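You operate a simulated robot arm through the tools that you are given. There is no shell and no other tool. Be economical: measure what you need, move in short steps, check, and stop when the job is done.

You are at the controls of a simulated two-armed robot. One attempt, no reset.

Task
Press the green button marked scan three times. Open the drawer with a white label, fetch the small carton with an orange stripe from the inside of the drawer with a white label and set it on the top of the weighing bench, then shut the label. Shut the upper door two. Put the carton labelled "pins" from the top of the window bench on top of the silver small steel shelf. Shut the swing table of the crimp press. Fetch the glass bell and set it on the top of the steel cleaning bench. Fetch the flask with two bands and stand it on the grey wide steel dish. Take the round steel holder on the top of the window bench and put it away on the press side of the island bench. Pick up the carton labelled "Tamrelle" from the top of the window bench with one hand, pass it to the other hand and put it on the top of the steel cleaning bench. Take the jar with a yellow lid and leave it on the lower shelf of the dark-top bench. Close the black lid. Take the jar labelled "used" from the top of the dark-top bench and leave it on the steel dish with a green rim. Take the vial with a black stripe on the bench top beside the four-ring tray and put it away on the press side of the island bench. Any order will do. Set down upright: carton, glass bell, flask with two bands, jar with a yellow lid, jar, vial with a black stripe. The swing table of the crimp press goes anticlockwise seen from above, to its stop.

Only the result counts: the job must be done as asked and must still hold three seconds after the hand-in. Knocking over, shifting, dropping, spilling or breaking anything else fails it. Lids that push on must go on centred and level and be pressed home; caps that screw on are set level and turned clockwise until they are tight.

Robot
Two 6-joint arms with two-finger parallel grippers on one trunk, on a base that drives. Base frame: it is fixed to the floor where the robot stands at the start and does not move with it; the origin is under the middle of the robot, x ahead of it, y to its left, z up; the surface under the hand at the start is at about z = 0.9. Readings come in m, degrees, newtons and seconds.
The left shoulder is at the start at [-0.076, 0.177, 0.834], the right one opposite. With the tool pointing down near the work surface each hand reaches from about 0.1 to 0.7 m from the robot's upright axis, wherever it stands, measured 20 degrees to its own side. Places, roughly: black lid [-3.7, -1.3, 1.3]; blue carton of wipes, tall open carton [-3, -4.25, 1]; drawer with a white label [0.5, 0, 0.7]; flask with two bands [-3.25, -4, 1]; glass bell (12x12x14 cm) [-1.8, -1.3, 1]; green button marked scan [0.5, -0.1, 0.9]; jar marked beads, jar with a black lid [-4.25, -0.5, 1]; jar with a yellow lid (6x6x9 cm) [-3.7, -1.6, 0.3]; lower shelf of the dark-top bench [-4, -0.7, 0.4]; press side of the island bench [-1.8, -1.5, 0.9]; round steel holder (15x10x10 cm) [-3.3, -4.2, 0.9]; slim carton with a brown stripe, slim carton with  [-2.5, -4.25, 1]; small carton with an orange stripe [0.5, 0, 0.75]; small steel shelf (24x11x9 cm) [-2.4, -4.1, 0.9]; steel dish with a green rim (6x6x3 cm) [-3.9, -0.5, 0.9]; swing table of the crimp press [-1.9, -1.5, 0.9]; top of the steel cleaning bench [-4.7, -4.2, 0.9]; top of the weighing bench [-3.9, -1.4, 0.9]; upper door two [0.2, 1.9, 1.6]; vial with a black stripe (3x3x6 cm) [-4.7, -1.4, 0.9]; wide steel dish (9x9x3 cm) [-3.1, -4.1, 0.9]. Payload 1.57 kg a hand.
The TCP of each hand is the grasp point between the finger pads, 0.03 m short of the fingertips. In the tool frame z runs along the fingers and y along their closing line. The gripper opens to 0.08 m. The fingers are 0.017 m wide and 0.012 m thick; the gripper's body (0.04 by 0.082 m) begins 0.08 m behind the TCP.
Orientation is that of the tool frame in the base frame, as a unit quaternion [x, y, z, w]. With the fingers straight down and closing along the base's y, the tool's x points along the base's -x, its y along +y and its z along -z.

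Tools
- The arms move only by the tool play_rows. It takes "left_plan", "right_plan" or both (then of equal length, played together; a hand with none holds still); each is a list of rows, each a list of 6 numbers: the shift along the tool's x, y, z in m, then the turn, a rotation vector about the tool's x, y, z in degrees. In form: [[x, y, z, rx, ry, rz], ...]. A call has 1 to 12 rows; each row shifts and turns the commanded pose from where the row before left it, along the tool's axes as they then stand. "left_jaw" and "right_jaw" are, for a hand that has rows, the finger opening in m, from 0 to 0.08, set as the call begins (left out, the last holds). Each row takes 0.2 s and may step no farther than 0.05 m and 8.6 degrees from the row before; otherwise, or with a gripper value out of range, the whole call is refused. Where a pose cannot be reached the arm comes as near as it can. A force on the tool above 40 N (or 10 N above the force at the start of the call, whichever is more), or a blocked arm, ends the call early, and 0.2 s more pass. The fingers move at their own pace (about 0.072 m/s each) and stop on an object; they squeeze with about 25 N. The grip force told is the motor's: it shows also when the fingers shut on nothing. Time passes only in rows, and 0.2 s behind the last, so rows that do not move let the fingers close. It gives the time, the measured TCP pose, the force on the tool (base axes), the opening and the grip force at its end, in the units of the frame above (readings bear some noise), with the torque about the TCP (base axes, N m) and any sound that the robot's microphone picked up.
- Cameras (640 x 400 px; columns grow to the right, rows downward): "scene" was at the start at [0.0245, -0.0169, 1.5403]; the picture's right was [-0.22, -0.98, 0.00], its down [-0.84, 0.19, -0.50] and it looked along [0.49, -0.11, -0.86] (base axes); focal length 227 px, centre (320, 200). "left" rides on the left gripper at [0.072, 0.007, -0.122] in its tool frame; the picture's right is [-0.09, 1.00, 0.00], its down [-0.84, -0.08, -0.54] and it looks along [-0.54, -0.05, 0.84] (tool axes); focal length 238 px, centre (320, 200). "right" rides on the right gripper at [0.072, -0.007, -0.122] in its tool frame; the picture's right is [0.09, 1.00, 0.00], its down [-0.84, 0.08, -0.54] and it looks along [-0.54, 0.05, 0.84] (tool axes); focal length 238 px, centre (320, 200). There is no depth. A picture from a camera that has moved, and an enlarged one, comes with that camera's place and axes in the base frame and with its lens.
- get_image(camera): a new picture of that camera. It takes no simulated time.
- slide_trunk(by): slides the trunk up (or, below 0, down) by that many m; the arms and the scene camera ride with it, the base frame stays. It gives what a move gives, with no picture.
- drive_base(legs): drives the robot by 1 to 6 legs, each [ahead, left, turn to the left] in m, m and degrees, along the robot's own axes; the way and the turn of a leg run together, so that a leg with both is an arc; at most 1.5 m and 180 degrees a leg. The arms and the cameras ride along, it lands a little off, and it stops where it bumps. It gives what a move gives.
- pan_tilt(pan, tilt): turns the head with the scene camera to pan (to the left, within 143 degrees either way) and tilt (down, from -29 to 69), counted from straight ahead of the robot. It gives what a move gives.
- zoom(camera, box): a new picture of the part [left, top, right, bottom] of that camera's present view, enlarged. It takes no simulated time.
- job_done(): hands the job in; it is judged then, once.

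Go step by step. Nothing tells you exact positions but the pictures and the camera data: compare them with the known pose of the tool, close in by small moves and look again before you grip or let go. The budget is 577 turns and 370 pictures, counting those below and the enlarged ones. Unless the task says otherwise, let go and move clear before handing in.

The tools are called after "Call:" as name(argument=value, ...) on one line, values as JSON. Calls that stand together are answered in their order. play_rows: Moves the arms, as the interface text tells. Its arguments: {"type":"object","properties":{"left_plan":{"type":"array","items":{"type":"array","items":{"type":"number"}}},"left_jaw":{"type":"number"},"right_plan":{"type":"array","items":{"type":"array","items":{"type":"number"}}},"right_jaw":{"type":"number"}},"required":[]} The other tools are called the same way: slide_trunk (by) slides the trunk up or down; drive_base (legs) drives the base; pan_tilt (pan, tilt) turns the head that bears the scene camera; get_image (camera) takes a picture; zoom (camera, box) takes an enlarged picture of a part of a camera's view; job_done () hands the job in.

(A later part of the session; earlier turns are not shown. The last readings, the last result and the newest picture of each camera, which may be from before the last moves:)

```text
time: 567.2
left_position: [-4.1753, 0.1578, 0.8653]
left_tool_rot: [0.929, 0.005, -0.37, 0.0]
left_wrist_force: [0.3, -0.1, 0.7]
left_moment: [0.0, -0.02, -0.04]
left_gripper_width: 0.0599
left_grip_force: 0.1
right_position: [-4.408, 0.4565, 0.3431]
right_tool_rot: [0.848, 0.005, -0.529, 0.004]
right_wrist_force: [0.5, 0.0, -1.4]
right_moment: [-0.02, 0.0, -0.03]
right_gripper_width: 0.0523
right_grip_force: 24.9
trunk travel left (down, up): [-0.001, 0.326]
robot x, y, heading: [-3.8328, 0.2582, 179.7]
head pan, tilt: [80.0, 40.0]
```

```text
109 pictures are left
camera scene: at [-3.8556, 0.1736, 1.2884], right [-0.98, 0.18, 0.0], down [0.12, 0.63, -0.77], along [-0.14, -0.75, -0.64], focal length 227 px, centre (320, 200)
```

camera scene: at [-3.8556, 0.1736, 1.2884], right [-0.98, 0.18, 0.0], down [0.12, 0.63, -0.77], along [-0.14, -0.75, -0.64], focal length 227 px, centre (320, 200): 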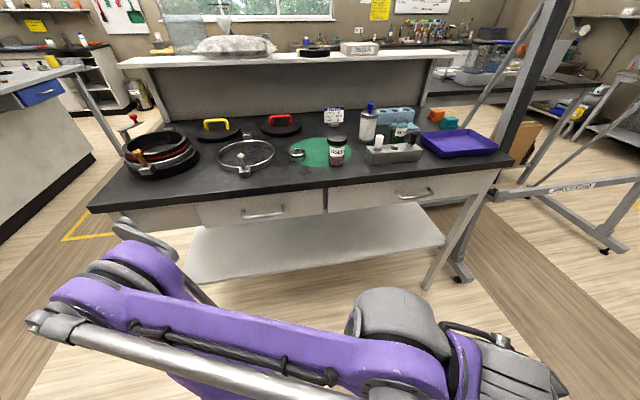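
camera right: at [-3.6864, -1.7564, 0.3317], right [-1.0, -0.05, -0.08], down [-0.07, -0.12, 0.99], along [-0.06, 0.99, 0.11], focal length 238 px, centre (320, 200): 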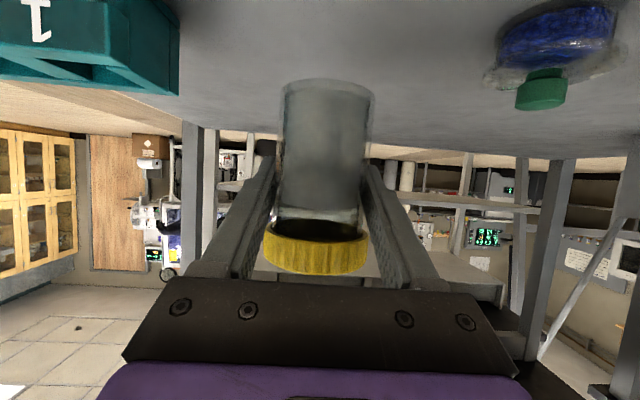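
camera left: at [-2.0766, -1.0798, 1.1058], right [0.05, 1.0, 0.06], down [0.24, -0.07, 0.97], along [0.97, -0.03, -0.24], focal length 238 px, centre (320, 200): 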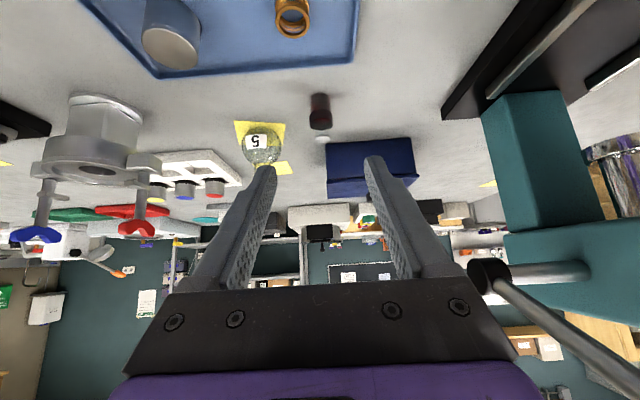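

This is the dark-top bench: green-rim dish, the jars, and the lower shelf at about z 0.4. I'll raise the jar to z ≈ 0.52 and turn to face the bench.

Call:
play_rows(right_plan=[[-0.0405, 0, -0.0197, 0, 0, 0], [-0.0405, 0, -0.0197, 0, 0, 0], [-0.0405, 0, -0.0197, 0, 0, 0], [-0.0405, 0, -0.0197, 0, 0, 0], [0, 0, 0, 0, 0, 0]])

Call:
drive_base(legs=[[0, 0, 90.3]])

Call:
pan_tilt(pan=0, tilt=40)

Call:
get_image(camera="scene")

Call:
get_image(camera="right")

```text
time: 568.4
left_position: [-4.1763, 0.1582, 0.8646]
left_tool_rot: [0.929, 0.005, -0.369, 0.001]
left_wrist_force: [0.0, -0.1, -0.4]
left_moment: [0.02, 0.0, 0.01]
left_gripper_width: 0.0598
left_grip_force: 0.2
right_position: [-4.4043, 0.4543, 0.5244]
right_tool_rot: [0.849, 0.005, -0.528, 0.003]
right_wrist_force: [-0.8, 0.2, -2.1]
right_moment: [-0.01, 0.02, -0.03]
right_gripper_width: 0.0524
right_grip_force: 25.1
trunk travel left (down, up): [-0.001, 0.326]
robot x, y, heading: [-3.8321, 0.2603, 179.6]
head pan, tilt: [80.0, 40.0]
```

```text
time: 572.7
left_position: [-3.7104, -0.0797, 0.8648]
left_tool_rot: [0.634, 0.679, -0.253, 0.269]
left_wrist_force: [0.4, -0.1, 0.2]
left_moment: [0.0, 0.02, -0.02]
left_gripper_width: 0.0601
left_grip_force: 0.0
right_position: [-3.9931, -0.3247, 0.5233]
right_tool_rot: [0.58, 0.619, -0.361, 0.386]
right_wrist_force: [-0.1, -0.5, -2.6]
right_moment: [0.0, 0.0, 0.01]
right_gripper_width: 0.0528
right_grip_force: 24.8
trunk travel left (down, up): [-0.001, 0.326]
robot x, y, heading: [-3.8312, 0.2568, -87.2]
head pan, tilt: [80.0, 40.0]
```

```text
time: 574.3
left_position: [-3.7097, -0.0794, 0.8652]
left_tool_rot: [0.635, 0.678, -0.254, 0.268]
left_wrist_force: [-1.3, -0.4, -0.4]
left_moment: [0.03, -0.02, 0.02]
left_gripper_width: 0.0601
left_grip_force: 0.0
right_position: [-3.992, -0.3253, 0.5222]
right_tool_rot: [0.58, 0.62, -0.361, 0.386]
right_wrist_force: [-0.1, 0.6, -1.3]
right_moment: [-0.01, 0.02, 0.0]
right_gripper_width: 0.0526
right_grip_force: 25.1
trunk travel left (down, up): [-0.001, 0.326]
robot x, y, heading: [-3.8341, 0.2567, -87.2]
head pan, tilt: [0.0, 40.0]
```

```text
108 pictures are left
camera scene: at [-3.8261, 0.1627, 1.2883], right [-1.0, -0.05, 0.0], down [-0.03, 0.64, -0.77], along [0.04, -0.77, -0.64], focal length 227 px, centre (320, 200)
```

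scene: 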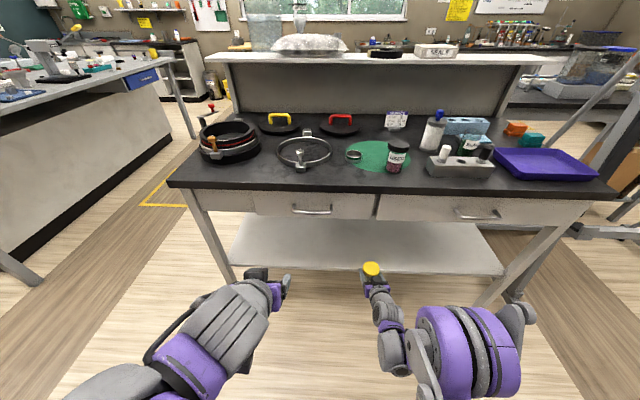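

```text
107 pictures are left
camera right: at [-4.0087, -0.185, 0.5113], right [0.99, 0.11, -0.08], down [0.07, 0.12, 0.99], along [0.12, -0.99, 0.11], focal length 238 px, centre (320, 200)
```

right: 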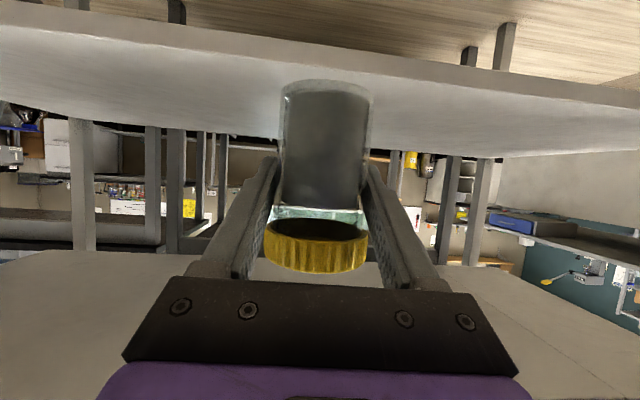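

The shelf's front edge is at y ≈ -0.40, top z ≈ 0.43. Driving the jar in over the shelf.

Call:
play_rows(right_plan=[[-0.018, 0, -0.0088, 0, 0, 0], [0, 0, 0, 0, 0, 0]])

Call:
drive_base(legs=[[0.18, 0, -2.5]])

Call:
get_image(camera="right")

Call:
get_image(camera="scene")

```text
time: 574.9
left_position: [-3.7103, -0.0789, 0.8651]
left_tool_rot: [0.635, 0.679, -0.253, 0.269]
left_wrist_force: [0.3, -0.3, 0.0]
left_moment: [-0.03, -0.01, -0.01]
left_gripper_width: 0.0598
left_grip_force: 0.0
right_position: [-3.9927, -0.3256, 0.544]
right_tool_rot: [0.58, 0.619, -0.361, 0.386]
right_wrist_force: [0.5, 0.4, -1.9]
right_moment: [0.0, -0.01, -0.04]
right_gripper_width: 0.0528
right_grip_force: 25.1
trunk travel left (down, up): [-0.001, 0.326]
robot x, y, heading: [-3.8323, 0.2577, -87.4]
head pan, tilt: [0.0, 40.0]
```

```text
time: 576.4
left_position: [-3.7218, -0.263, 0.8664]
left_tool_rot: [0.651, 0.663, -0.261, 0.263]
left_wrist_force: [0.0, -0.2, 0.2]
left_moment: [0.01, 0.03, 0.02]
left_gripper_width: 0.0599
left_grip_force: 0.1
right_position: [-4.0145, -0.4955, 0.5439]
right_tool_rot: [0.594, 0.606, -0.37, 0.378]
right_wrist_force: [0.7, 0.0, -2.3]
right_moment: [0.0, 0.0, -0.02]
right_gripper_width: 0.0527
right_grip_force: 24.8
trunk travel left (down, up): [-0.001, 0.326]
robot x, y, heading: [-3.8305, 0.083, -90.2]
head pan, tilt: [0.0, 40.0]
```

```text
106 pictures are left
camera right: at [-4.0244, -0.3547, 0.532], right [0.99, 0.06, -0.08], down [0.07, 0.12, 0.99], along [0.07, -0.99, 0.11], focal length 238 px, centre (320, 200)
```

right: 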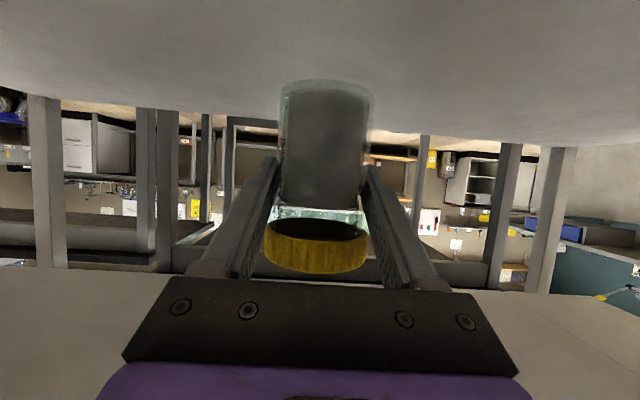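

```text
105 pictures are left
camera scene: at [-3.8263, -0.016, 1.2883], right [-1.0, 0.0, 0.0], down [0.0, 0.64, -0.77], along [0.0, -0.77, -0.64], focal length 227 px, centre (320, 200)
```

scene: 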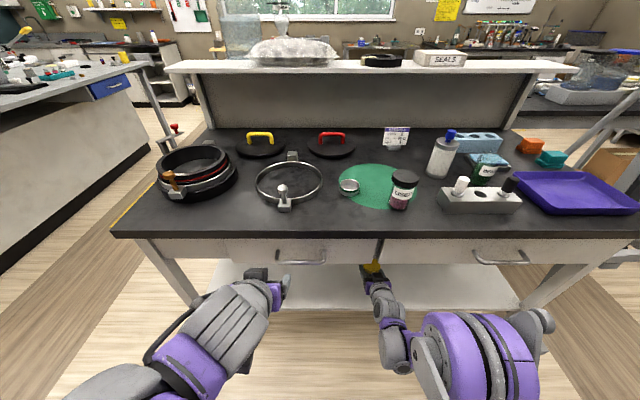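

Call:
play_rows(right_plan=[[0.018, 0, 0.0088, 0, 0, 0], [0.0135, 0, 0.0066, 0, 0, 0], [0.009, 0, 0.0044, 0, 0, 0], [0, 0, 0, 0, 0, 0]])

Call:
play_rows(right_plan=[[0.0027, 0, 0.0013, 0, 0, 0], [0.0018, 0, 0.0009, 0, 0, 0], [0.0018, 0, 0.0009, 0, 0, 0], [0, 0, 0, 0, 0, 0]])

Call:
get_image(camera="right")

```text
time: 577.4
left_position: [-3.7223, -0.2625, 0.8654]
left_tool_rot: [0.65, 0.663, -0.261, 0.263]
left_wrist_force: [-0.3, 0.1, -0.2]
left_moment: [-0.01, 0.02, 0.0]
left_gripper_width: 0.06
left_grip_force: 0.1
right_position: [-4.0145, -0.4952, 0.4979]
right_tool_rot: [0.594, 0.606, -0.369, 0.377]
right_wrist_force: [-0.8, 0.4, -2.1]
right_moment: [-0.02, 0.04, 0.04]
right_gripper_width: 0.0525
right_grip_force: 24.8
trunk travel left (down, up): [-0.001, 0.326]
robot x, y, heading: [-3.8278, 0.0806, -90.0]
head pan, tilt: [0.0, 40.0]
```

```text
time: 578.4
left_position: [-3.7214, -0.2629, 0.8659]
left_tool_rot: [0.65, 0.664, -0.259, 0.264]
left_wrist_force: [0.6, 0.6, -0.4]
left_moment: [-0.01, -0.03, -0.01]
left_gripper_width: 0.06
left_grip_force: 0.1
right_position: [-4.0135, -0.494, 0.4916]
right_tool_rot: [0.595, 0.606, -0.369, 0.377]
right_wrist_force: [-0.2, 0.3, -0.8]
right_moment: [-0.01, 0.01, 0.0]
right_gripper_width: 0.0526
right_grip_force: 25.2
trunk travel left (down, up): [-0.001, 0.326]
robot x, y, heading: [-3.8291, 0.0823, -89.8]
head pan, tilt: [0.0, 40.0]
```

```text
104 pictures are left
camera right: at [-4.0238, -0.3541, 0.48], right [0.99, 0.06, -0.08], down [0.07, 0.12, 0.99], along [0.07, -0.99, 0.11], focal length 238 px, centre (320, 200)
```

right: 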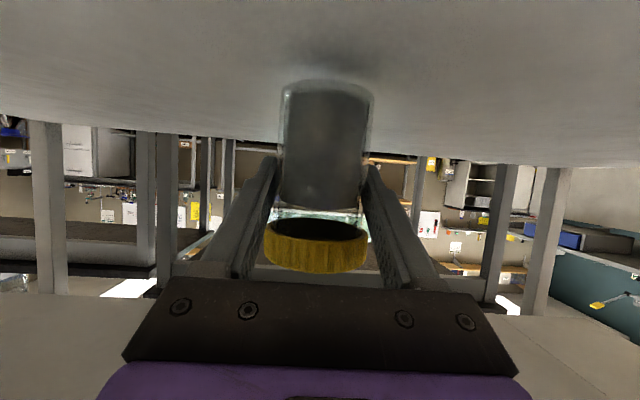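

Call:
play_rows(right_plan=[[0.0027, 0, 0.0013, 0, 0, 0], [0.0027, 0, 0.0013, 0, 0, 0], [0.0018, 0, 0.0009, 0, 0, 0], [0, 0, 0, 0, 0, 0]])

Call:
play_rows(right_plan=[[0.0018, 0, 0.0009, 0, 0, 0], [0.0018, 0, 0.0009, 0, 0, 0], [0.0018, 0, 0.0009, 0, 0, 0], [0, 0, 0, 0, 0, 0]])

```text
time: 579.4
left_position: [-3.7213, -0.2616, 0.8657]
left_tool_rot: [0.65, 0.664, -0.26, 0.263]
left_wrist_force: [-0.1, 0.7, -0.4]
left_moment: [-0.02, 0.03, -0.01]
left_gripper_width: 0.0601
left_grip_force: 0.0
right_position: [-4.0152, -0.4939, 0.4826]
right_tool_rot: [0.593, 0.607, -0.37, 0.379]
right_wrist_force: [-0.7, 0.0, -1.3]
right_moment: [0.0, 0.05, 0.03]
right_gripper_width: 0.0527
right_grip_force: 24.5
trunk travel left (down, up): [-0.001, 0.326]
robot x, y, heading: [-3.8274, 0.0804, -89.8]
head pan, tilt: [0.0, 40.0]
```

```text
time: 580.4
left_position: [-3.7217, -0.2623, 0.8657]
left_tool_rot: [0.65, 0.664, -0.26, 0.263]
left_wrist_force: [-0.4, -0.8, -0.7]
left_moment: [-0.03, 0.01, 0.03]
left_gripper_width: 0.0601
left_grip_force: 0.2
right_position: [-4.0149, -0.4946, 0.4774]
right_tool_rot: [0.595, 0.605, -0.37, 0.377]
right_wrist_force: [-0.4, -0.1, -2.0]
right_moment: [0.0, -0.01, 0.0]
right_gripper_width: 0.0526
right_grip_force: 24.9
trunk travel left (down, up): [-0.001, 0.326]
robot x, y, heading: [-3.8296, 0.0807, -90.2]
head pan, tilt: [0.0, 40.0]
```

Call:
play_rows(right_plan=[[0.0018, 0, 0.0009, 0, 0, 0], [0.0018, 0, 0.0009, 0, 0, 0], [0.0018, 0, 0.0009, 0, 0, 0], [0, 0, 0, 0, 0, 0]])

Call:
get_image(camera="right")

Call:
play_rows(right_plan=[[0.0018, 0, 0.0009, 0, 0, 0], [0.0018, 0, 0.0009, 0, 0, 0], [0, 0, 0, 0, 0, 0]])

```text
time: 581.4
left_position: [-3.7218, -0.2621, 0.8661]
left_tool_rot: [0.65, 0.664, -0.26, 0.264]
left_wrist_force: [-0.1, 0.1, 0.3]
left_moment: [0.0, 0.0, 0.03]
left_gripper_width: 0.0599
left_grip_force: 0.1
right_position: [-4.0147, -0.4943, 0.472]
right_tool_rot: [0.594, 0.605, -0.371, 0.378]
right_wrist_force: [-1.2, -2.1, 16.9]
right_moment: [-0.1, 0.1, 0.07]
right_gripper_width: 0.0525
right_grip_force: 25.0
trunk travel left (down, up): [-0.001, 0.326]
robot x, y, heading: [-3.8299, 0.0831, -90.2]
head pan, tilt: [0.0, 40.0]
```

```text
103 pictures are left
camera right: at [-4.0244, -0.3543, 0.4608], right [0.99, 0.06, -0.08], down [0.07, 0.12, 0.99], along [0.07, -0.99, 0.12], focal length 238 px, centre (320, 200)
```

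right: 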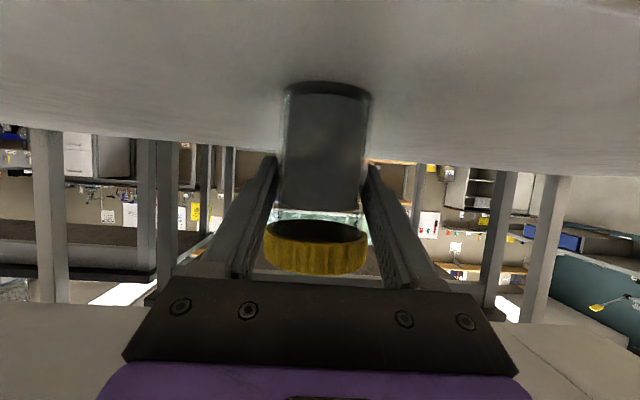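

```text
time: 582.2
left_position: [-3.7205, -0.2617, 0.8664]
left_tool_rot: [0.649, 0.664, -0.261, 0.264]
left_wrist_force: [0.4, 0.7, -0.3]
left_moment: [-0.01, 0.0, 0.01]
left_gripper_width: 0.06
left_grip_force: 0.0
right_position: [-4.0157, -0.4938, 0.4693]
right_tool_rot: [0.594, 0.606, -0.369, 0.378]
right_wrist_force: [3.3, 2.0, 17.2]
right_moment: [0.09, -0.01, 0.03]
right_gripper_width: 0.0527
right_grip_force: 24.9
trunk travel left (down, up): [-0.001, 0.326]
robot x, y, heading: [-3.827, 0.0801, -90.0]
head pan, tilt: [0.0, 40.0]
```

Contact with the shelf. Unload, open, and back straight out.

Call:
play_rows(right_plan=[[-0.0018, 0, -0.0009, 0, 0, 0], [0, 0, 0, 0, 0, 0]])

Call:
play_rows(right_plan=[[0, 0, 0, 0, 0, 0], [0, 0, 0, 0, 0, 0], [0, 0, 0, 0, 0, 0]], right_jaw=0.08)

Call:
drive_base(legs=[[-0.25, 0, 0]])

Call:
get_image(camera="right")

```text
time: 582.8
left_position: [-3.721, -0.2626, 0.8646]
left_tool_rot: [0.651, 0.663, -0.26, 0.263]
left_wrist_force: [-0.8, -0.1, 0.7]
left_moment: [0.01, 0.02, 0.0]
left_gripper_width: 0.0599
left_grip_force: 0.1
right_position: [-4.0144, -0.4954, 0.4704]
right_tool_rot: [0.594, 0.606, -0.37, 0.377]
right_wrist_force: [-0.5, 0.0, -1.5]
right_moment: [-0.02, 0.0, -0.02]
right_gripper_width: 0.0524
right_grip_force: 25.0
trunk travel left (down, up): [-0.001, 0.326]
robot x, y, heading: [-3.8249, 0.081, -89.9]
head pan, tilt: [0.0, 40.0]
```

```text
time: 583.6
left_position: [-3.7217, -0.2624, 0.8645]
left_tool_rot: [0.651, 0.663, -0.26, 0.263]
left_wrist_force: [0.2, 0.4, 0.1]
left_moment: [0.01, -0.01, 0.04]
left_gripper_width: 0.0599
left_grip_force: 0.0
right_position: [-4.0145, -0.4947, 0.4704]
right_tool_rot: [0.594, 0.607, -0.37, 0.378]
right_wrist_force: [-0.5, 0.0, 0.4]
right_moment: [0.0, -0.01, 0.01]
right_gripper_width: 0.0799
right_grip_force: 0.1
trunk travel left (down, up): [-0.001, 0.326]
robot x, y, heading: [-3.8262, 0.0841, -90.1]
head pan, tilt: [0.0, 40.0]
```

```text
time: 585.4
left_position: [-3.7213, -0.0095, 0.8653]
left_tool_rot: [0.65, 0.664, -0.26, 0.264]
left_wrist_force: [0.9, -0.4, 0.6]
left_moment: [0.01, -0.01, -0.01]
left_gripper_width: 0.06
left_grip_force: 0.1
right_position: [-4.014, -0.2443, 0.4702]
right_tool_rot: [0.593, 0.607, -0.37, 0.379]
right_wrist_force: [0.9, -0.2, -0.1]
right_moment: [-0.01, -0.04, -0.01]
right_gripper_width: 0.0801
right_grip_force: 0.0
trunk travel left (down, up): [-0.001, 0.326]
robot x, y, heading: [-3.8261, 0.3345, -89.5]
head pan, tilt: [0.0, 40.0]
```

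```text
102 pictures are left
camera right: at [-4.0241, -0.1041, 0.4588], right [0.99, 0.06, -0.08], down [0.07, 0.12, 0.99], along [0.07, -0.99, 0.11], focal length 238 px, centre (320, 200)
```

right: 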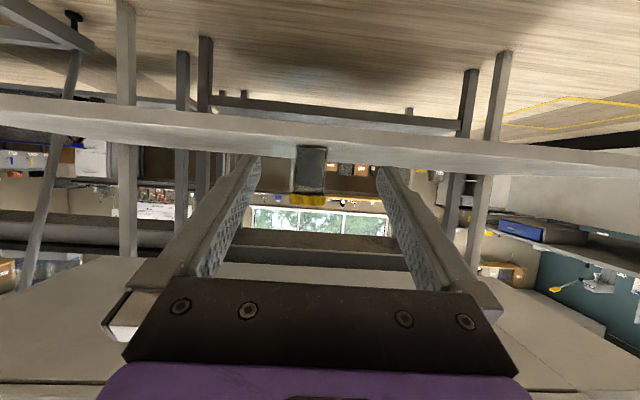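

The yellow-lid jar stands on the shelf. Now the last item: I'll raise the trunk and read the jars' labels.

Call:
slide_trunk(by=0.3)

Call:
drive_base(legs=[[0.1, 0, 0]])

Call:
get_image(camera="scene")

```text
time: 588.4
left_position: [-3.7207, -0.0097, 1.1655]
left_tool_rot: [0.649, 0.665, -0.259, 0.263]
left_wrist_force: [-0.6, -0.5, -0.7]
left_moment: [-0.05, 0.01, -0.01]
left_gripper_width: 0.06
left_grip_force: 0.1
right_position: [-4.0151, -0.2584, 0.7848]
right_tool_rot: [0.589, 0.604, -0.375, 0.385]
right_wrist_force: [1.3, -0.2, 0.6]
right_moment: [0.02, -0.03, 0.01]
right_gripper_width: 0.0799
right_grip_force: 0.1
trunk travel left (down, up): [-0.301, 0.026]
robot x, y, heading: [-3.8252, 0.3324, -89.7]
head pan, tilt: [0.0, 40.0]
```

```text
time: 589.6
left_position: [-3.7214, -0.1025, 1.1651]
left_tool_rot: [0.649, 0.664, -0.259, 0.265]
left_wrist_force: [0.1, -0.1, 0.1]
left_moment: [0.0, -0.01, 0.01]
left_gripper_width: 0.0602
left_grip_force: 0.1
right_position: [-4.0151, -0.3461, 0.7843]
right_tool_rot: [0.592, 0.604, -0.374, 0.381]
right_wrist_force: [-0.3, -0.4, 0.6]
right_moment: [0.02, 0.0, 0.0]
right_gripper_width: 0.0799
right_grip_force: 0.0
trunk travel left (down, up): [-0.301, 0.026]
robot x, y, heading: [-3.8242, 0.2436, -89.5]
head pan, tilt: [0.0, 40.0]
stopped in leg 1: the force on the tool passed its limit at 92 N (the readings are from after the stop); the commanded pose is now the measured one
```

```text
101 pictures are left
camera scene: at [-3.8263, 0.1953, 1.5947], right [-1.0, 0.0, 0.0], down [0.0, 0.64, -0.77], along [0.0, -0.77, -0.64], focal length 227 px, centre (320, 200)
```

scene: 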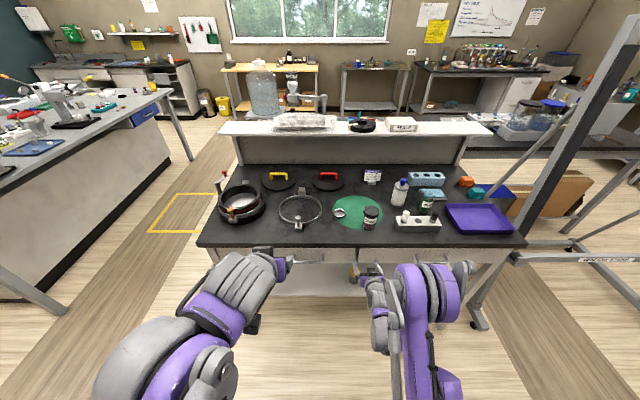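

My right fingertips touched the drawer face (still low). I'll back off, raise the right hand above bench height, and check nothing moved.

Call:
drive_base(legs=[[-0.15, 0, 0]])

Call:
play_rows(right_plan=[[-0.0405, 0, -0.02, 0, 0, 0], [-0.0405, 0, -0.02, 0, 0, 0], [-0.0405, 0, -0.02, 0, 0, 0], [-0.0405, 0, -0.02, 0, 0, 0], [-0.0405, 0, -0.02, 0, 0, 0], [-0.0405, 0, -0.02, 0, 0, 0], [-0.0405, 0, -0.02, 0, 0, 0], [-0.0405, 0, -0.02, 0, 0, 0]])

Call:
zoom(camera="scene", box=[280, 130, 520, 280])

Call:
zoom(camera="scene", box=[320, 170, 460, 250])

```text
time: 590.9
left_position: [-3.721, 0.0483, 1.1649]
left_tool_rot: [0.649, 0.664, -0.259, 0.264]
left_wrist_force: [0.6, -0.3, 0.3]
left_moment: [0.01, 0.01, 0.0]
left_gripper_width: 0.0599
left_grip_force: 0.0
right_position: [-4.0145, -0.1947, 0.7851]
right_tool_rot: [0.59, 0.605, -0.373, 0.383]
right_wrist_force: [-0.2, -0.2, 0.6]
right_moment: [0.0, -0.03, 0.0]
right_gripper_width: 0.0798
right_grip_force: 0.0
trunk travel left (down, up): [-0.301, 0.026]
robot x, y, heading: [-3.8245, 0.3918, -89.9]
head pan, tilt: [0.0, 40.0]
```

```text
time: 592.7
left_position: [-3.7206, 0.0495, 1.1649]
left_tool_rot: [0.649, 0.664, -0.26, 0.264]
left_wrist_force: [0.1, -0.9, 0.2]
left_moment: [-0.05, 0.02, -0.01]
left_gripper_width: 0.0599
left_grip_force: 0.1
right_position: [-4.0134, -0.1892, 1.1466]
right_tool_rot: [0.59, 0.605, -0.373, 0.383]
right_wrist_force: [0.1, 0.2, 0.6]
right_moment: [-0.01, 0.02, -0.01]
right_gripper_width: 0.0801
right_grip_force: 0.1
trunk travel left (down, up): [-0.301, 0.026]
robot x, y, heading: [-3.8293, 0.3917, -89.9]
head pan, tilt: [0.0, 40.0]
```

```text
2.67 times, centred on (400, 205) of scene
camera zoom: at [-3.8267, 0.3471, 1.5946], right [-1.0, 0.0, 0.0], down [0.0, 0.64, -0.77], along [0.0, -0.77, -0.64], focal length 605 px, centre (107, 187)
```

zoom: 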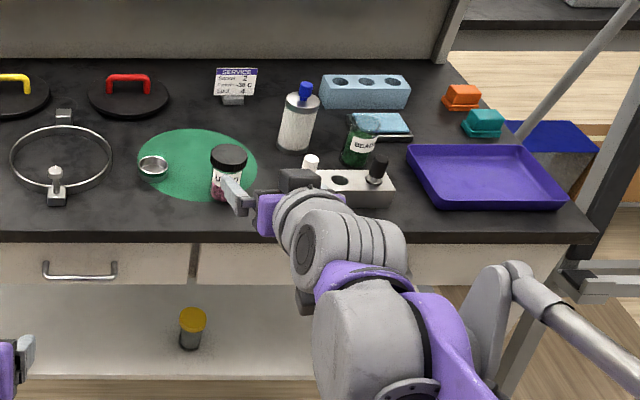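

```text
4.57 times, centred on (390, 210) of scene
camera zoom: at [-3.8267, 0.3471, 1.5946], right [-1.0, 0.0, 0.0], down [0.0, 0.64, -0.77], along [0.0, -0.77, -0.64], focal length 1037 px, centre (0, 154)
```

zoom: 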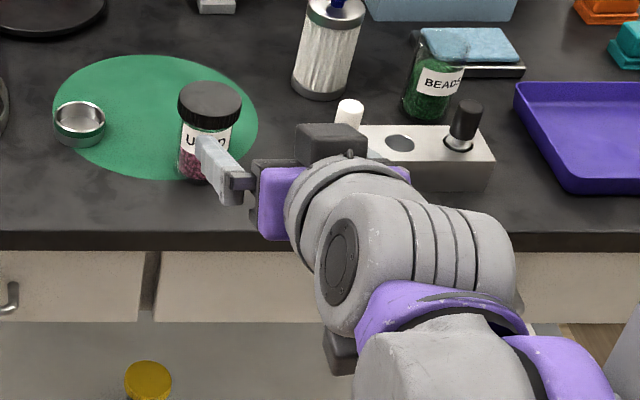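

The jar with the black lid reads "USED"; the green-rim dish sits left of it on the green pad. I'll turn the right hand to point straight down and grip the jar by its lid from above.

Call:
play_rows(right_plan=[[0, 0, 0, 0, 8, 0], [0, 0, 0, 0, 8, 0], [0, 0, 0, 0, 8, 0], [0, 0, 0, 0, 8, 0], [0, 0, 0, 0, 8, 0], [0, 0, 0, 0, 8, 0], [0, 0, 0, 0, 8, 0], [0, 0, 0, 0, 8, 0], [0, 0, 0, 0, 0, 0]])

Call:
drive_base(legs=[[0.3, 0, 0]])

Call:
get_image(camera="right")

Call:
zoom(camera="scene", box=[300, 170, 460, 290])

```text
time: 594.7
left_position: [-3.7217, 0.0488, 1.1662]
left_tool_rot: [0.649, 0.665, -0.26, 0.264]
left_wrist_force: [-0.1, 0.9, -0.1]
left_moment: [-0.01, 0.0, 0.0]
left_gripper_width: 0.0599
left_grip_force: 0.0
right_position: [-4.0142, -0.1895, 1.146]
right_tool_rot: [0.698, 0.716, -0.004, 0.004]
right_wrist_force: [-0.8, -0.2, -0.6]
right_moment: [-0.01, -0.01, 0.02]
right_gripper_width: 0.0801
right_grip_force: 0.0
trunk travel left (down, up): [-0.301, 0.026]
robot x, y, heading: [-3.8285, 0.3944, -89.9]
head pan, tilt: [0.0, 40.0]
```

```text
time: 596.8
left_position: [-3.7161, -0.2518, 1.1654]
left_tool_rot: [0.646, 0.667, -0.258, 0.265]
left_wrist_force: [0.4, -0.9, -0.2]
left_moment: [-0.01, 0.0, -0.02]
left_gripper_width: 0.06
left_grip_force: 0.0
right_position: [-4.0069, -0.4924, 1.1455]
right_tool_rot: [0.696, 0.718, -0.004, 0.004]
right_wrist_force: [0.0, 0.8, 0.1]
right_moment: [-0.02, -0.02, 0.03]
right_gripper_width: 0.0799
right_grip_force: 0.1
trunk travel left (down, up): [-0.301, 0.026]
robot x, y, heading: [-3.8246, 0.0882, -89.5]
head pan, tilt: [0.0, 40.0]
```

```text
98 pictures are left
camera right: at [-4.0157, -0.4205, 1.2665], right [0.99, 0.12, 0.0], down [0.1, -0.83, 0.55], along [0.07, -0.55, -0.83], focal length 238 px, centre (320, 200)
```

right: 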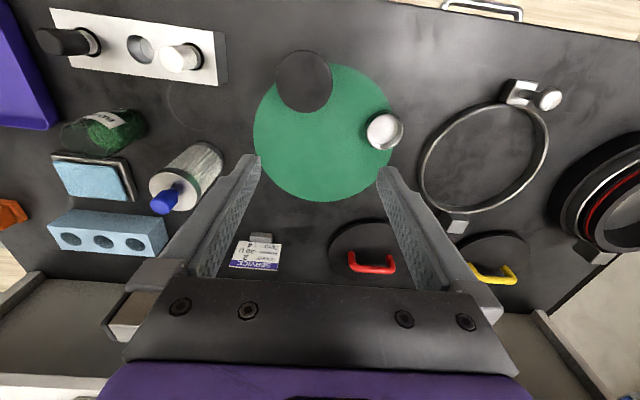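

```text
3.33 times, centred on (380, 230) of scene
camera zoom: at [-3.824, 0.0458, 1.5945], right [-1.0, -0.01, 0.0], down [-0.01, 0.64, -0.77], along [0.01, -0.77, -0.64], focal length 756 px, centre (120, 100)
```

zoom: 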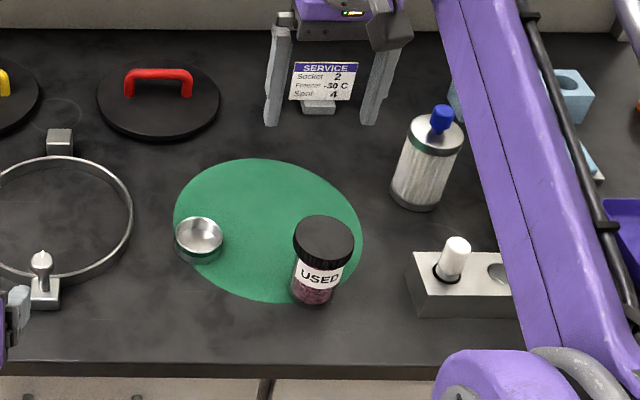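

The lid top is at (-4.026, -0.456, 0.999) and the dish rim at (-3.91, -0.514, 0.932). Moving over the jar.

Call:
play_rows(right_plan=[[0.0183, -0.009, 0.02, 0, 0, 0], [0.0183, -0.009, 0.03, 0, 0, 0], [0, 0, 0.03, 0, 0, 0], [0, 0, 0, 0, 0, 0]])

Call:
get_image(camera="right")

```text
time: 597.8
left_position: [-3.7166, -0.2512, 1.1659]
left_tool_rot: [0.646, 0.667, -0.259, 0.266]
left_wrist_force: [0.0, 0.2, -0.5]
left_moment: [0.01, 0.0, -0.02]
left_gripper_width: 0.0601
left_grip_force: 0.1
right_position: [-4.0263, -0.4552, 1.067]
right_tool_rot: [0.696, 0.718, -0.003, 0.004]
right_wrist_force: [-0.1, -0.5, -0.4]
right_moment: [0.03, 0.0, -0.01]
right_gripper_width: 0.0803
right_grip_force: 0.0
trunk travel left (down, up): [-0.301, 0.026]
robot x, y, heading: [-3.8242, 0.0879, -89.2]
head pan, tilt: [0.0, 40.0]
```

```text
96 pictures are left
camera right: at [-4.0349, -0.3835, 1.1861], right [0.99, 0.12, 0.0], down [0.1, -0.83, 0.55], along [0.07, -0.55, -0.83], focal length 238 px, centre (320, 200)
```

right: 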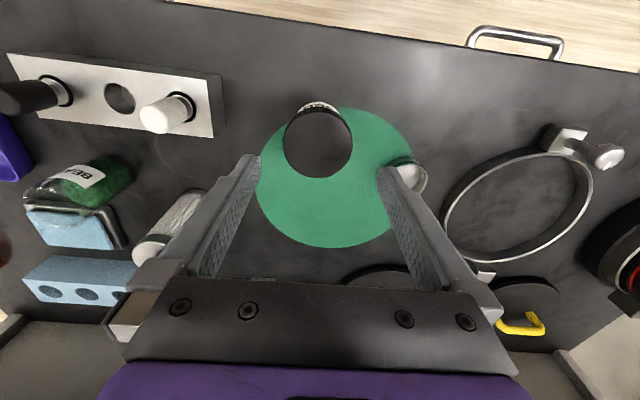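

Call:
play_rows(right_plan=[[0.003, -0.001, 0.025, 0, 0, 0], [0, 0, 0.022, 0, 0, 0], [0, 0, 0.01, 0, 0, 0], [0, 0, 0, 0, 0, 0]])

Call:
get_image(camera="right")

```text
time: 598.8
left_position: [-3.7157, -0.2521, 1.1655]
left_tool_rot: [0.646, 0.668, -0.258, 0.266]
left_wrist_force: [0.3, -1.3, 0.2]
left_moment: [-0.01, 0.02, 0.02]
left_gripper_width: 0.06
left_grip_force: 0.2
right_position: [-4.0286, -0.4542, 1.0106]
right_tool_rot: [0.696, 0.718, -0.005, 0.005]
right_wrist_force: [0.7, 0.3, 0.2]
right_moment: [-0.04, -0.01, -0.01]
right_gripper_width: 0.0801
right_grip_force: 0.0
trunk travel left (down, up): [-0.301, 0.026]
robot x, y, heading: [-3.8265, 0.0902, -89.4]
head pan, tilt: [0.0, 40.0]
```

```text
95 pictures are left
camera right: at [-4.0371, -0.3819, 1.1314], right [0.99, 0.12, 0.0], down [0.1, -0.83, 0.55], along [0.07, -0.55, -0.83], focal length 238 px, centre (320, 200)
```

right: 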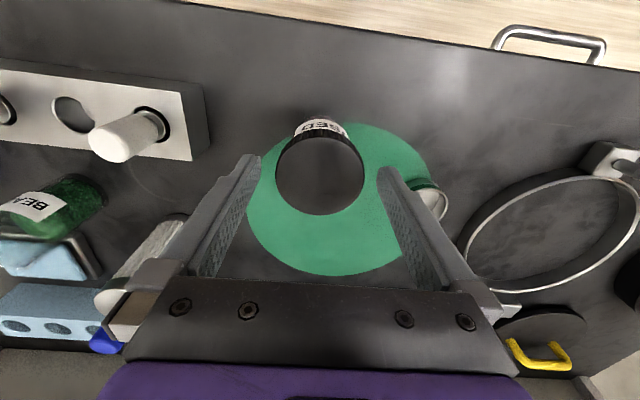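

Call:
play_rows(right_plan=[[0.005, 0.001, 0.005, 0, 0, 0], [0, 0, 0, 0, 0, 0]])

Call:
play_rows(right_plan=[[0, 0, 0, 0, 0, 0], [0, 0, 0, 0, 0, 0], [0, 0, 0, 0, 0, 0]], right_jaw=0)

Call:
play_rows(right_plan=[[0, 0, -0.005, 0, 0, 0], [0, 0, -0.01, 0, 0, 0], [0, 0, -0.02, 0, 0, 0], [0, 0, -0.02, 0, 0, 0], [0, 0, -0.02, 0, 0, 0], [0, 0, 0, 0, 0, 0]])

Call:
get_image(camera="right")

Call:
zoom(camera="scene", box=[300, 170, 460, 290])

```text
time: 599.4
left_position: [-3.7162, -0.2517, 1.1659]
left_tool_rot: [0.646, 0.667, -0.258, 0.265]
left_wrist_force: [0.3, -0.1, -0.1]
left_moment: [0.01, -0.02, 0.0]
left_gripper_width: 0.0599
left_grip_force: 0.0
right_position: [-4.0274, -0.4484, 1.0053]
right_tool_rot: [0.696, 0.718, -0.004, 0.004]
right_wrist_force: [-0.6, 0.0, 0.5]
right_moment: [-0.04, -0.03, -0.03]
right_gripper_width: 0.08
right_grip_force: 0.1
trunk travel left (down, up): [-0.301, 0.026]
robot x, y, heading: [-3.8232, 0.0886, -89.6]
head pan, tilt: [0.0, 40.0]
```

```text
time: 600.2
left_position: [-3.7157, -0.2503, 1.1654]
left_tool_rot: [0.647, 0.667, -0.259, 0.265]
left_wrist_force: [0.6, 0.0, 0.8]
left_moment: [0.0, 0.03, -0.01]
left_gripper_width: 0.0599
left_grip_force: 0.1
right_position: [-4.027, -0.4483, 1.0062]
right_tool_rot: [0.696, 0.718, -0.004, 0.004]
right_wrist_force: [0.1, 0.3, 0.1]
right_moment: [-0.03, 0.02, 0.01]
right_gripper_width: 0.0583
right_grip_force: 25.0
trunk travel left (down, up): [-0.301, 0.026]
robot x, y, heading: [-3.825, 0.0864, -89.2]
head pan, tilt: [0.0, 40.0]
```

```text
time: 601.6
left_position: [-3.718, -0.2517, 1.1657]
left_tool_rot: [0.647, 0.667, -0.258, 0.264]
left_wrist_force: [0.3, 0.1, 0.1]
left_moment: [0.01, 0.0, 0.0]
left_gripper_width: 0.0602
left_grip_force: 0.2
right_position: [-4.0247, -0.4479, 1.0788]
right_tool_rot: [0.695, 0.719, -0.005, 0.004]
right_wrist_force: [-0.1, 0.1, -0.3]
right_moment: [0.02, 0.01, 0.01]
right_gripper_width: 0.0581
right_grip_force: 25.2
trunk travel left (down, up): [-0.301, 0.026]
robot x, y, heading: [-3.8243, 0.091, -89.2]
head pan, tilt: [0.0, 40.0]
```

```text
94 pictures are left
camera right: at [-4.0345, -0.3769, 1.1998], right [0.99, 0.12, 0.0], down [0.1, -0.83, 0.55], along [0.07, -0.55, -0.83], focal length 238 px, centre (320, 200)
```

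right: 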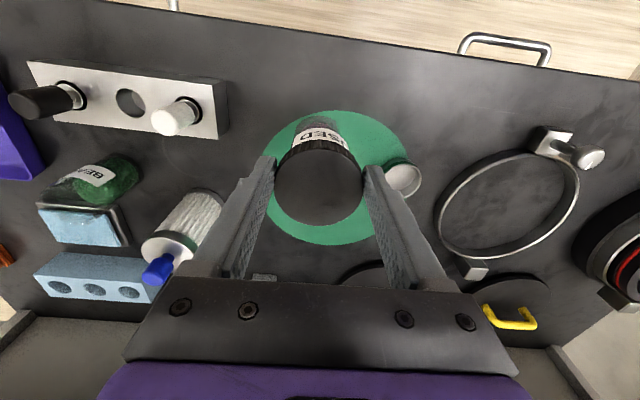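

```text
3.33 times, centred on (380, 230) of scene
camera zoom: at [-3.8242, 0.0454, 1.5946], right [-1.0, -0.01, 0.0], down [-0.01, 0.64, -0.77], along [0.01, -0.77, -0.64], focal length 756 px, centre (120, 100)
```

zoom: 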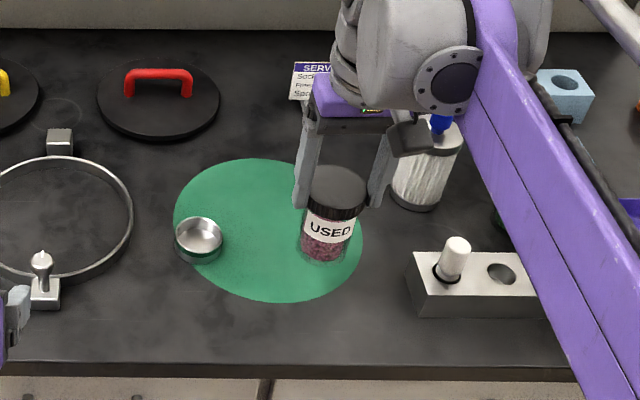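

Held upright. Moving over the dish at (-3.908, -0.5125).

Call:
play_rows(right_plan=[[-0.0164, 0.0287, 0, 0, 0, 0], [-0.0164, 0.0287, 0, 0, 0, 0], [-0.0164, 0.0287, 0, 0, 0, 0], [-0.0164, 0.0287, 0, 0, 0, 0], [0, 0, 0, 0, 0, 0]])

Call:
zoom(camera="scene", box=[300, 190, 400, 265])

Call:
get_image(camera="right")

Call:
get_image(camera="left")

```text
time: 602.8
left_position: [-3.7158, -0.2522, 1.1647]
left_tool_rot: [0.647, 0.667, -0.26, 0.265]
left_wrist_force: [0.3, 0.0, 0.7]
left_moment: [-0.02, 0.01, 0.02]
left_gripper_width: 0.0601
left_grip_force: 0.0
right_position: [-3.9087, -0.5121, 1.0807]
right_tool_rot: [0.696, 0.718, -0.004, 0.005]
right_wrist_force: [-0.4, 0.5, -1.1]
right_moment: [0.02, -0.01, 0.02]
right_gripper_width: 0.0582
right_grip_force: 25.4
trunk travel left (down, up): [-0.301, 0.026]
robot x, y, heading: [-3.824, 0.0922, -89.1]
head pan, tilt: [0.0, 40.0]
```

```text
5.33 times, centred on (350, 228) of scene
camera zoom: at [-3.8247, 0.046, 1.5946], right [-1.0, -0.01, 0.0], down [-0.01, 0.64, -0.77], along [0.01, -0.77, -0.64], focal length 1210 px, centre (160, 53)
```

zoom: 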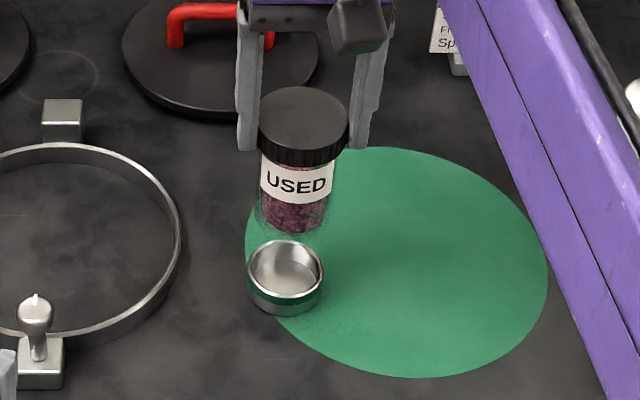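

```text
91 pictures are left
camera right: at [-3.9178, -0.4393, 1.2007], right [0.99, 0.12, 0.0], down [0.1, -0.83, 0.55], along [0.07, -0.55, -0.83], focal length 238 px, centre (320, 200)
```

right: 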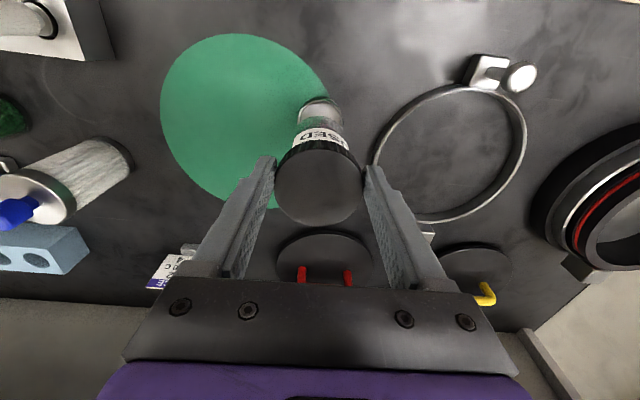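

```text
90 pictures are left
camera left: at [-3.7145, -0.1154, 1.2043], right [1.0, -0.04, 0.06], down [-0.07, -0.24, 0.97], along [-0.02, -0.97, -0.24], focal length 238 px, centre (320, 200)
```

left: 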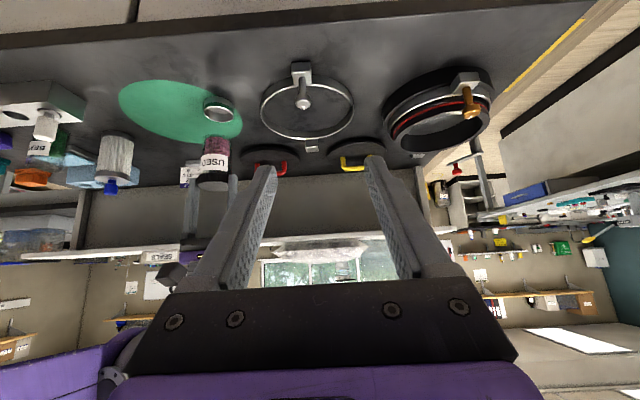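

Call:
play_rows(right_plan=[[0.001, 0.002, 0.02, 0, 0, 0], [0, 0, 0.014, 0, 0, 0], [0, 0, 0, 0, 0, 0]])

Call:
zoom(camera="scene", box=[310, 205, 370, 255])

Call:
zoom(camera="left", box=[170, 80, 260, 210])

Call:
zoom(camera="right", box=[260, 80, 380, 240])

```text
time: 603.6
left_position: [-3.7159, -0.251, 1.166]
left_tool_rot: [0.647, 0.667, -0.259, 0.264]
left_wrist_force: [0.0, -0.5, -1.3]
left_moment: [0.01, 0.0, 0.0]
left_gripper_width: 0.0599
left_grip_force: 0.1
right_position: [-3.9062, -0.5143, 1.046]
right_tool_rot: [0.696, 0.718, -0.004, 0.005]
right_wrist_force: [0.3, -0.2, -2.4]
right_moment: [0.04, 0.0, 0.0]
right_gripper_width: 0.0583
right_grip_force: 24.6
trunk travel left (down, up): [-0.301, 0.026]
robot x, y, heading: [-3.8284, 0.0926, -89.2]
head pan, tilt: [0.0, 40.0]
```

```text
8.00 times, centred on (340, 230) of scene
camera zoom: at [-3.824, 0.0455, 1.5946], right [-1.0, -0.01, 0.0], down [-0.01, 0.64, -0.77], along [0.01, -0.77, -0.64], focal length 1815 px, centre (160, -40)
```

zoom: 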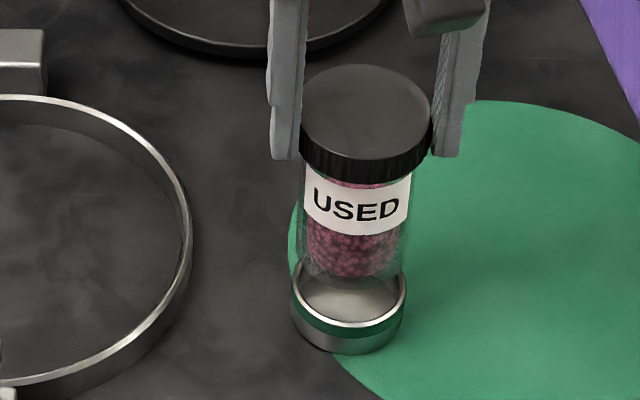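

```text
3.08 times, centred on (215, 145) of left
camera zoom: at [-3.714, -0.1157, 1.2042], right [1.0, -0.04, 0.06], down [-0.07, -0.24, 0.97], along [-0.02, -0.97, -0.24], focal length 733 px, centre (643, 369)
```

zoom: 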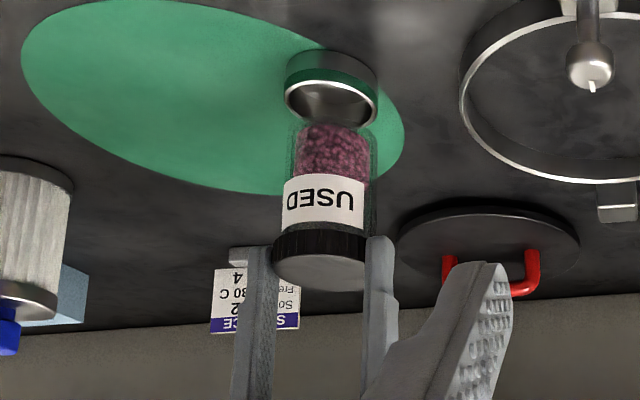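

```text
2.50 times, centred on (320, 160) of right
camera zoom: at [-3.9162, -0.4412, 1.1663], right [0.99, 0.12, 0.0], down [0.1, -0.83, 0.55], along [0.07, -0.55, -0.83], focal length 596 px, centre (320, 300)
```

zoom: 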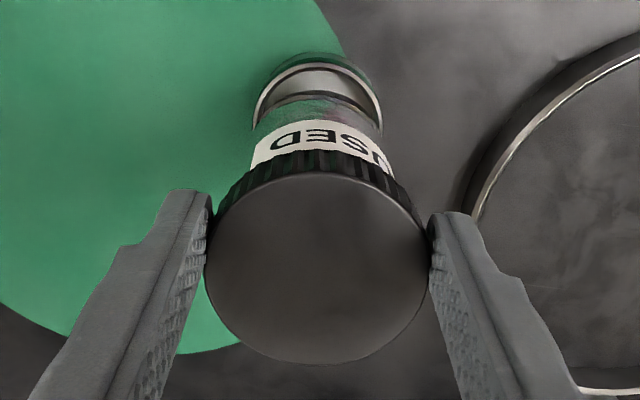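

The views show the jar centred over the dish within a couple of millimetres. I'll lower slowly and feel for contact.

Call:
play_rows(right_plan=[[0, 0, 0.002, 0, 0, 0], [0, 0, 0.002, 0, 0, 0], [0, 0, 0.002, 0, 0, 0], [0, 0, 0, 0, 0, 0]])

Call:
play_rows(right_plan=[[0, 0, 0.002, 0, 0, 0], [0, 0, 0.002, 0, 0, 0], [0, 0, 0, 0, 0, 0]])

Call:
zoom(camera="scene", box=[310, 205, 370, 255])

Call:
zoom(camera="left", box=[170, 80, 260, 210])

```text
time: 604.6
left_position: [-3.7167, -0.2517, 1.1651]
left_tool_rot: [0.646, 0.668, -0.258, 0.264]
left_wrist_force: [-0.5, 0.2, -0.5]
left_moment: [0.06, 0.01, -0.02]
left_gripper_width: 0.0599
left_grip_force: 0.1
right_position: [-3.9076, -0.5133, 1.0403]
right_tool_rot: [0.696, 0.718, -0.004, 0.005]
right_wrist_force: [-0.6, -0.1, -1.8]
right_moment: [0.04, 0.01, -0.06]
right_gripper_width: 0.0581
right_grip_force: 25.2
trunk travel left (down, up): [-0.301, 0.026]
robot x, y, heading: [-3.8247, 0.0903, -89.5]
head pan, tilt: [0.0, 40.0]
```

```text
time: 605.4
left_position: [-3.7158, -0.2521, 1.1652]
left_tool_rot: [0.646, 0.668, -0.258, 0.265]
left_wrist_force: [-0.5, -0.3, 0.1]
left_moment: [0.01, -0.01, 0.01]
left_gripper_width: 0.0602
left_grip_force: 0.1
right_position: [-3.9076, -0.5103, 1.0346]
right_tool_rot: [0.696, 0.718, -0.005, 0.004]
right_wrist_force: [0.3, 0.3, -1.2]
right_moment: [-0.02, -0.02, 0.01]
right_gripper_width: 0.0579
right_grip_force: 25.0
trunk travel left (down, up): [-0.301, 0.026]
robot x, y, heading: [-3.8255, 0.0928, -89.4]
head pan, tilt: [0.0, 40.0]
```

```text
8.00 times, centred on (340, 230) of scene
camera zoom: at [-3.8241, 0.0454, 1.5946], right [-1.0, -0.01, 0.0], down [-0.01, 0.64, -0.77], along [0.01, -0.77, -0.64], focal length 1815 px, centre (160, -40)
```

zoom: 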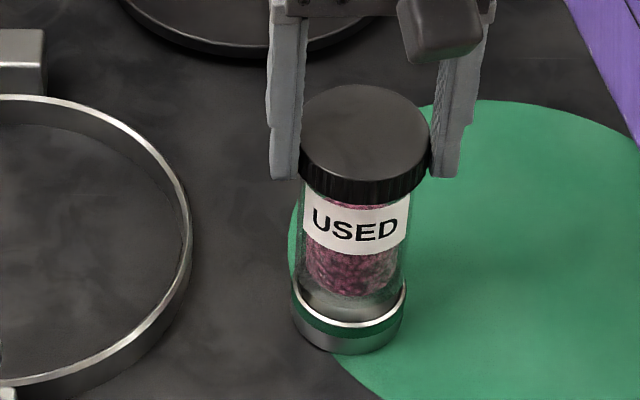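

```text
3.08 times, centred on (215, 145) of left
camera zoom: at [-3.714, -0.1158, 1.2042], right [1.0, -0.04, 0.06], down [-0.07, -0.24, 0.97], along [-0.02, -0.97, -0.24], focal length 733 px, centre (643, 369)
```

zoom: 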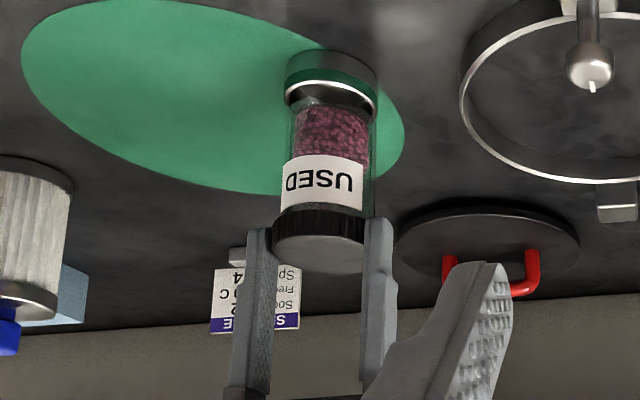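

Call:
play_rows(right_plan=[[0, 0, 0.002, 0, 0, 0], [0, 0, 0.002, 0, 0, 0], [0, 0, 0, 0, 0, 0]])

Call:
play_rows(right_plan=[[0, 0, 0.002, 0, 0, 0], [0, 0, 0.002, 0, 0, 0], [0, 0, 0, 0, 0, 0]])

Call:
zoom(camera="scene", box=[320, 215, 360, 255])

```text
time: 606.2
left_position: [-3.7166, -0.2523, 1.1649]
left_tool_rot: [0.646, 0.668, -0.258, 0.265]
left_wrist_force: [-0.4, 0.7, 0.5]
left_moment: [-0.01, 0.01, 0.02]
left_gripper_width: 0.0604
left_grip_force: 0.0
right_position: [-3.9071, -0.5103, 1.0312]
right_tool_rot: [0.696, 0.718, -0.004, 0.004]
right_wrist_force: [0.1, 0.1, -2.0]
right_moment: [0.01, -0.02, 0.01]
right_gripper_width: 0.0585
right_grip_force: 25.2
trunk travel left (down, up): [-0.301, 0.026]
robot x, y, heading: [-3.8243, 0.0947, -89.1]
head pan, tilt: [0.0, 40.0]
```

```text
time: 607.0
left_position: [-3.7145, -0.2508, 1.1649]
left_tool_rot: [0.647, 0.667, -0.259, 0.264]
left_wrist_force: [0.5, -0.2, 1.0]
left_moment: [0.02, 0.01, 0.03]
left_gripper_width: 0.0598
left_grip_force: 0.0
right_position: [-3.9071, -0.5111, 1.0289]
right_tool_rot: [0.696, 0.718, -0.004, 0.005]
right_wrist_force: [0.1, -0.1, -1.5]
right_moment: [0.03, 0.02, -0.01]
right_gripper_width: 0.0581
right_grip_force: 24.9
trunk travel left (down, up): [-0.301, 0.026]
robot x, y, heading: [-3.8248, 0.0929, -89.3]
head pan, tilt: [0.0, 40.0]
```

```text
10.00 times, centred on (340, 235) of scene
camera zoom: at [-3.8241, 0.0454, 1.5946], right [-1.0, -0.01, 0.0], down [-0.01, 0.64, -0.77], along [0.01, -0.77, -0.64], focal length 2269 px, centre (120, -150)
```

zoom: 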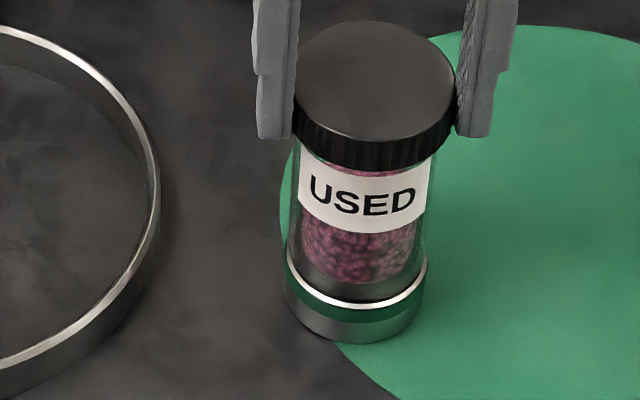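

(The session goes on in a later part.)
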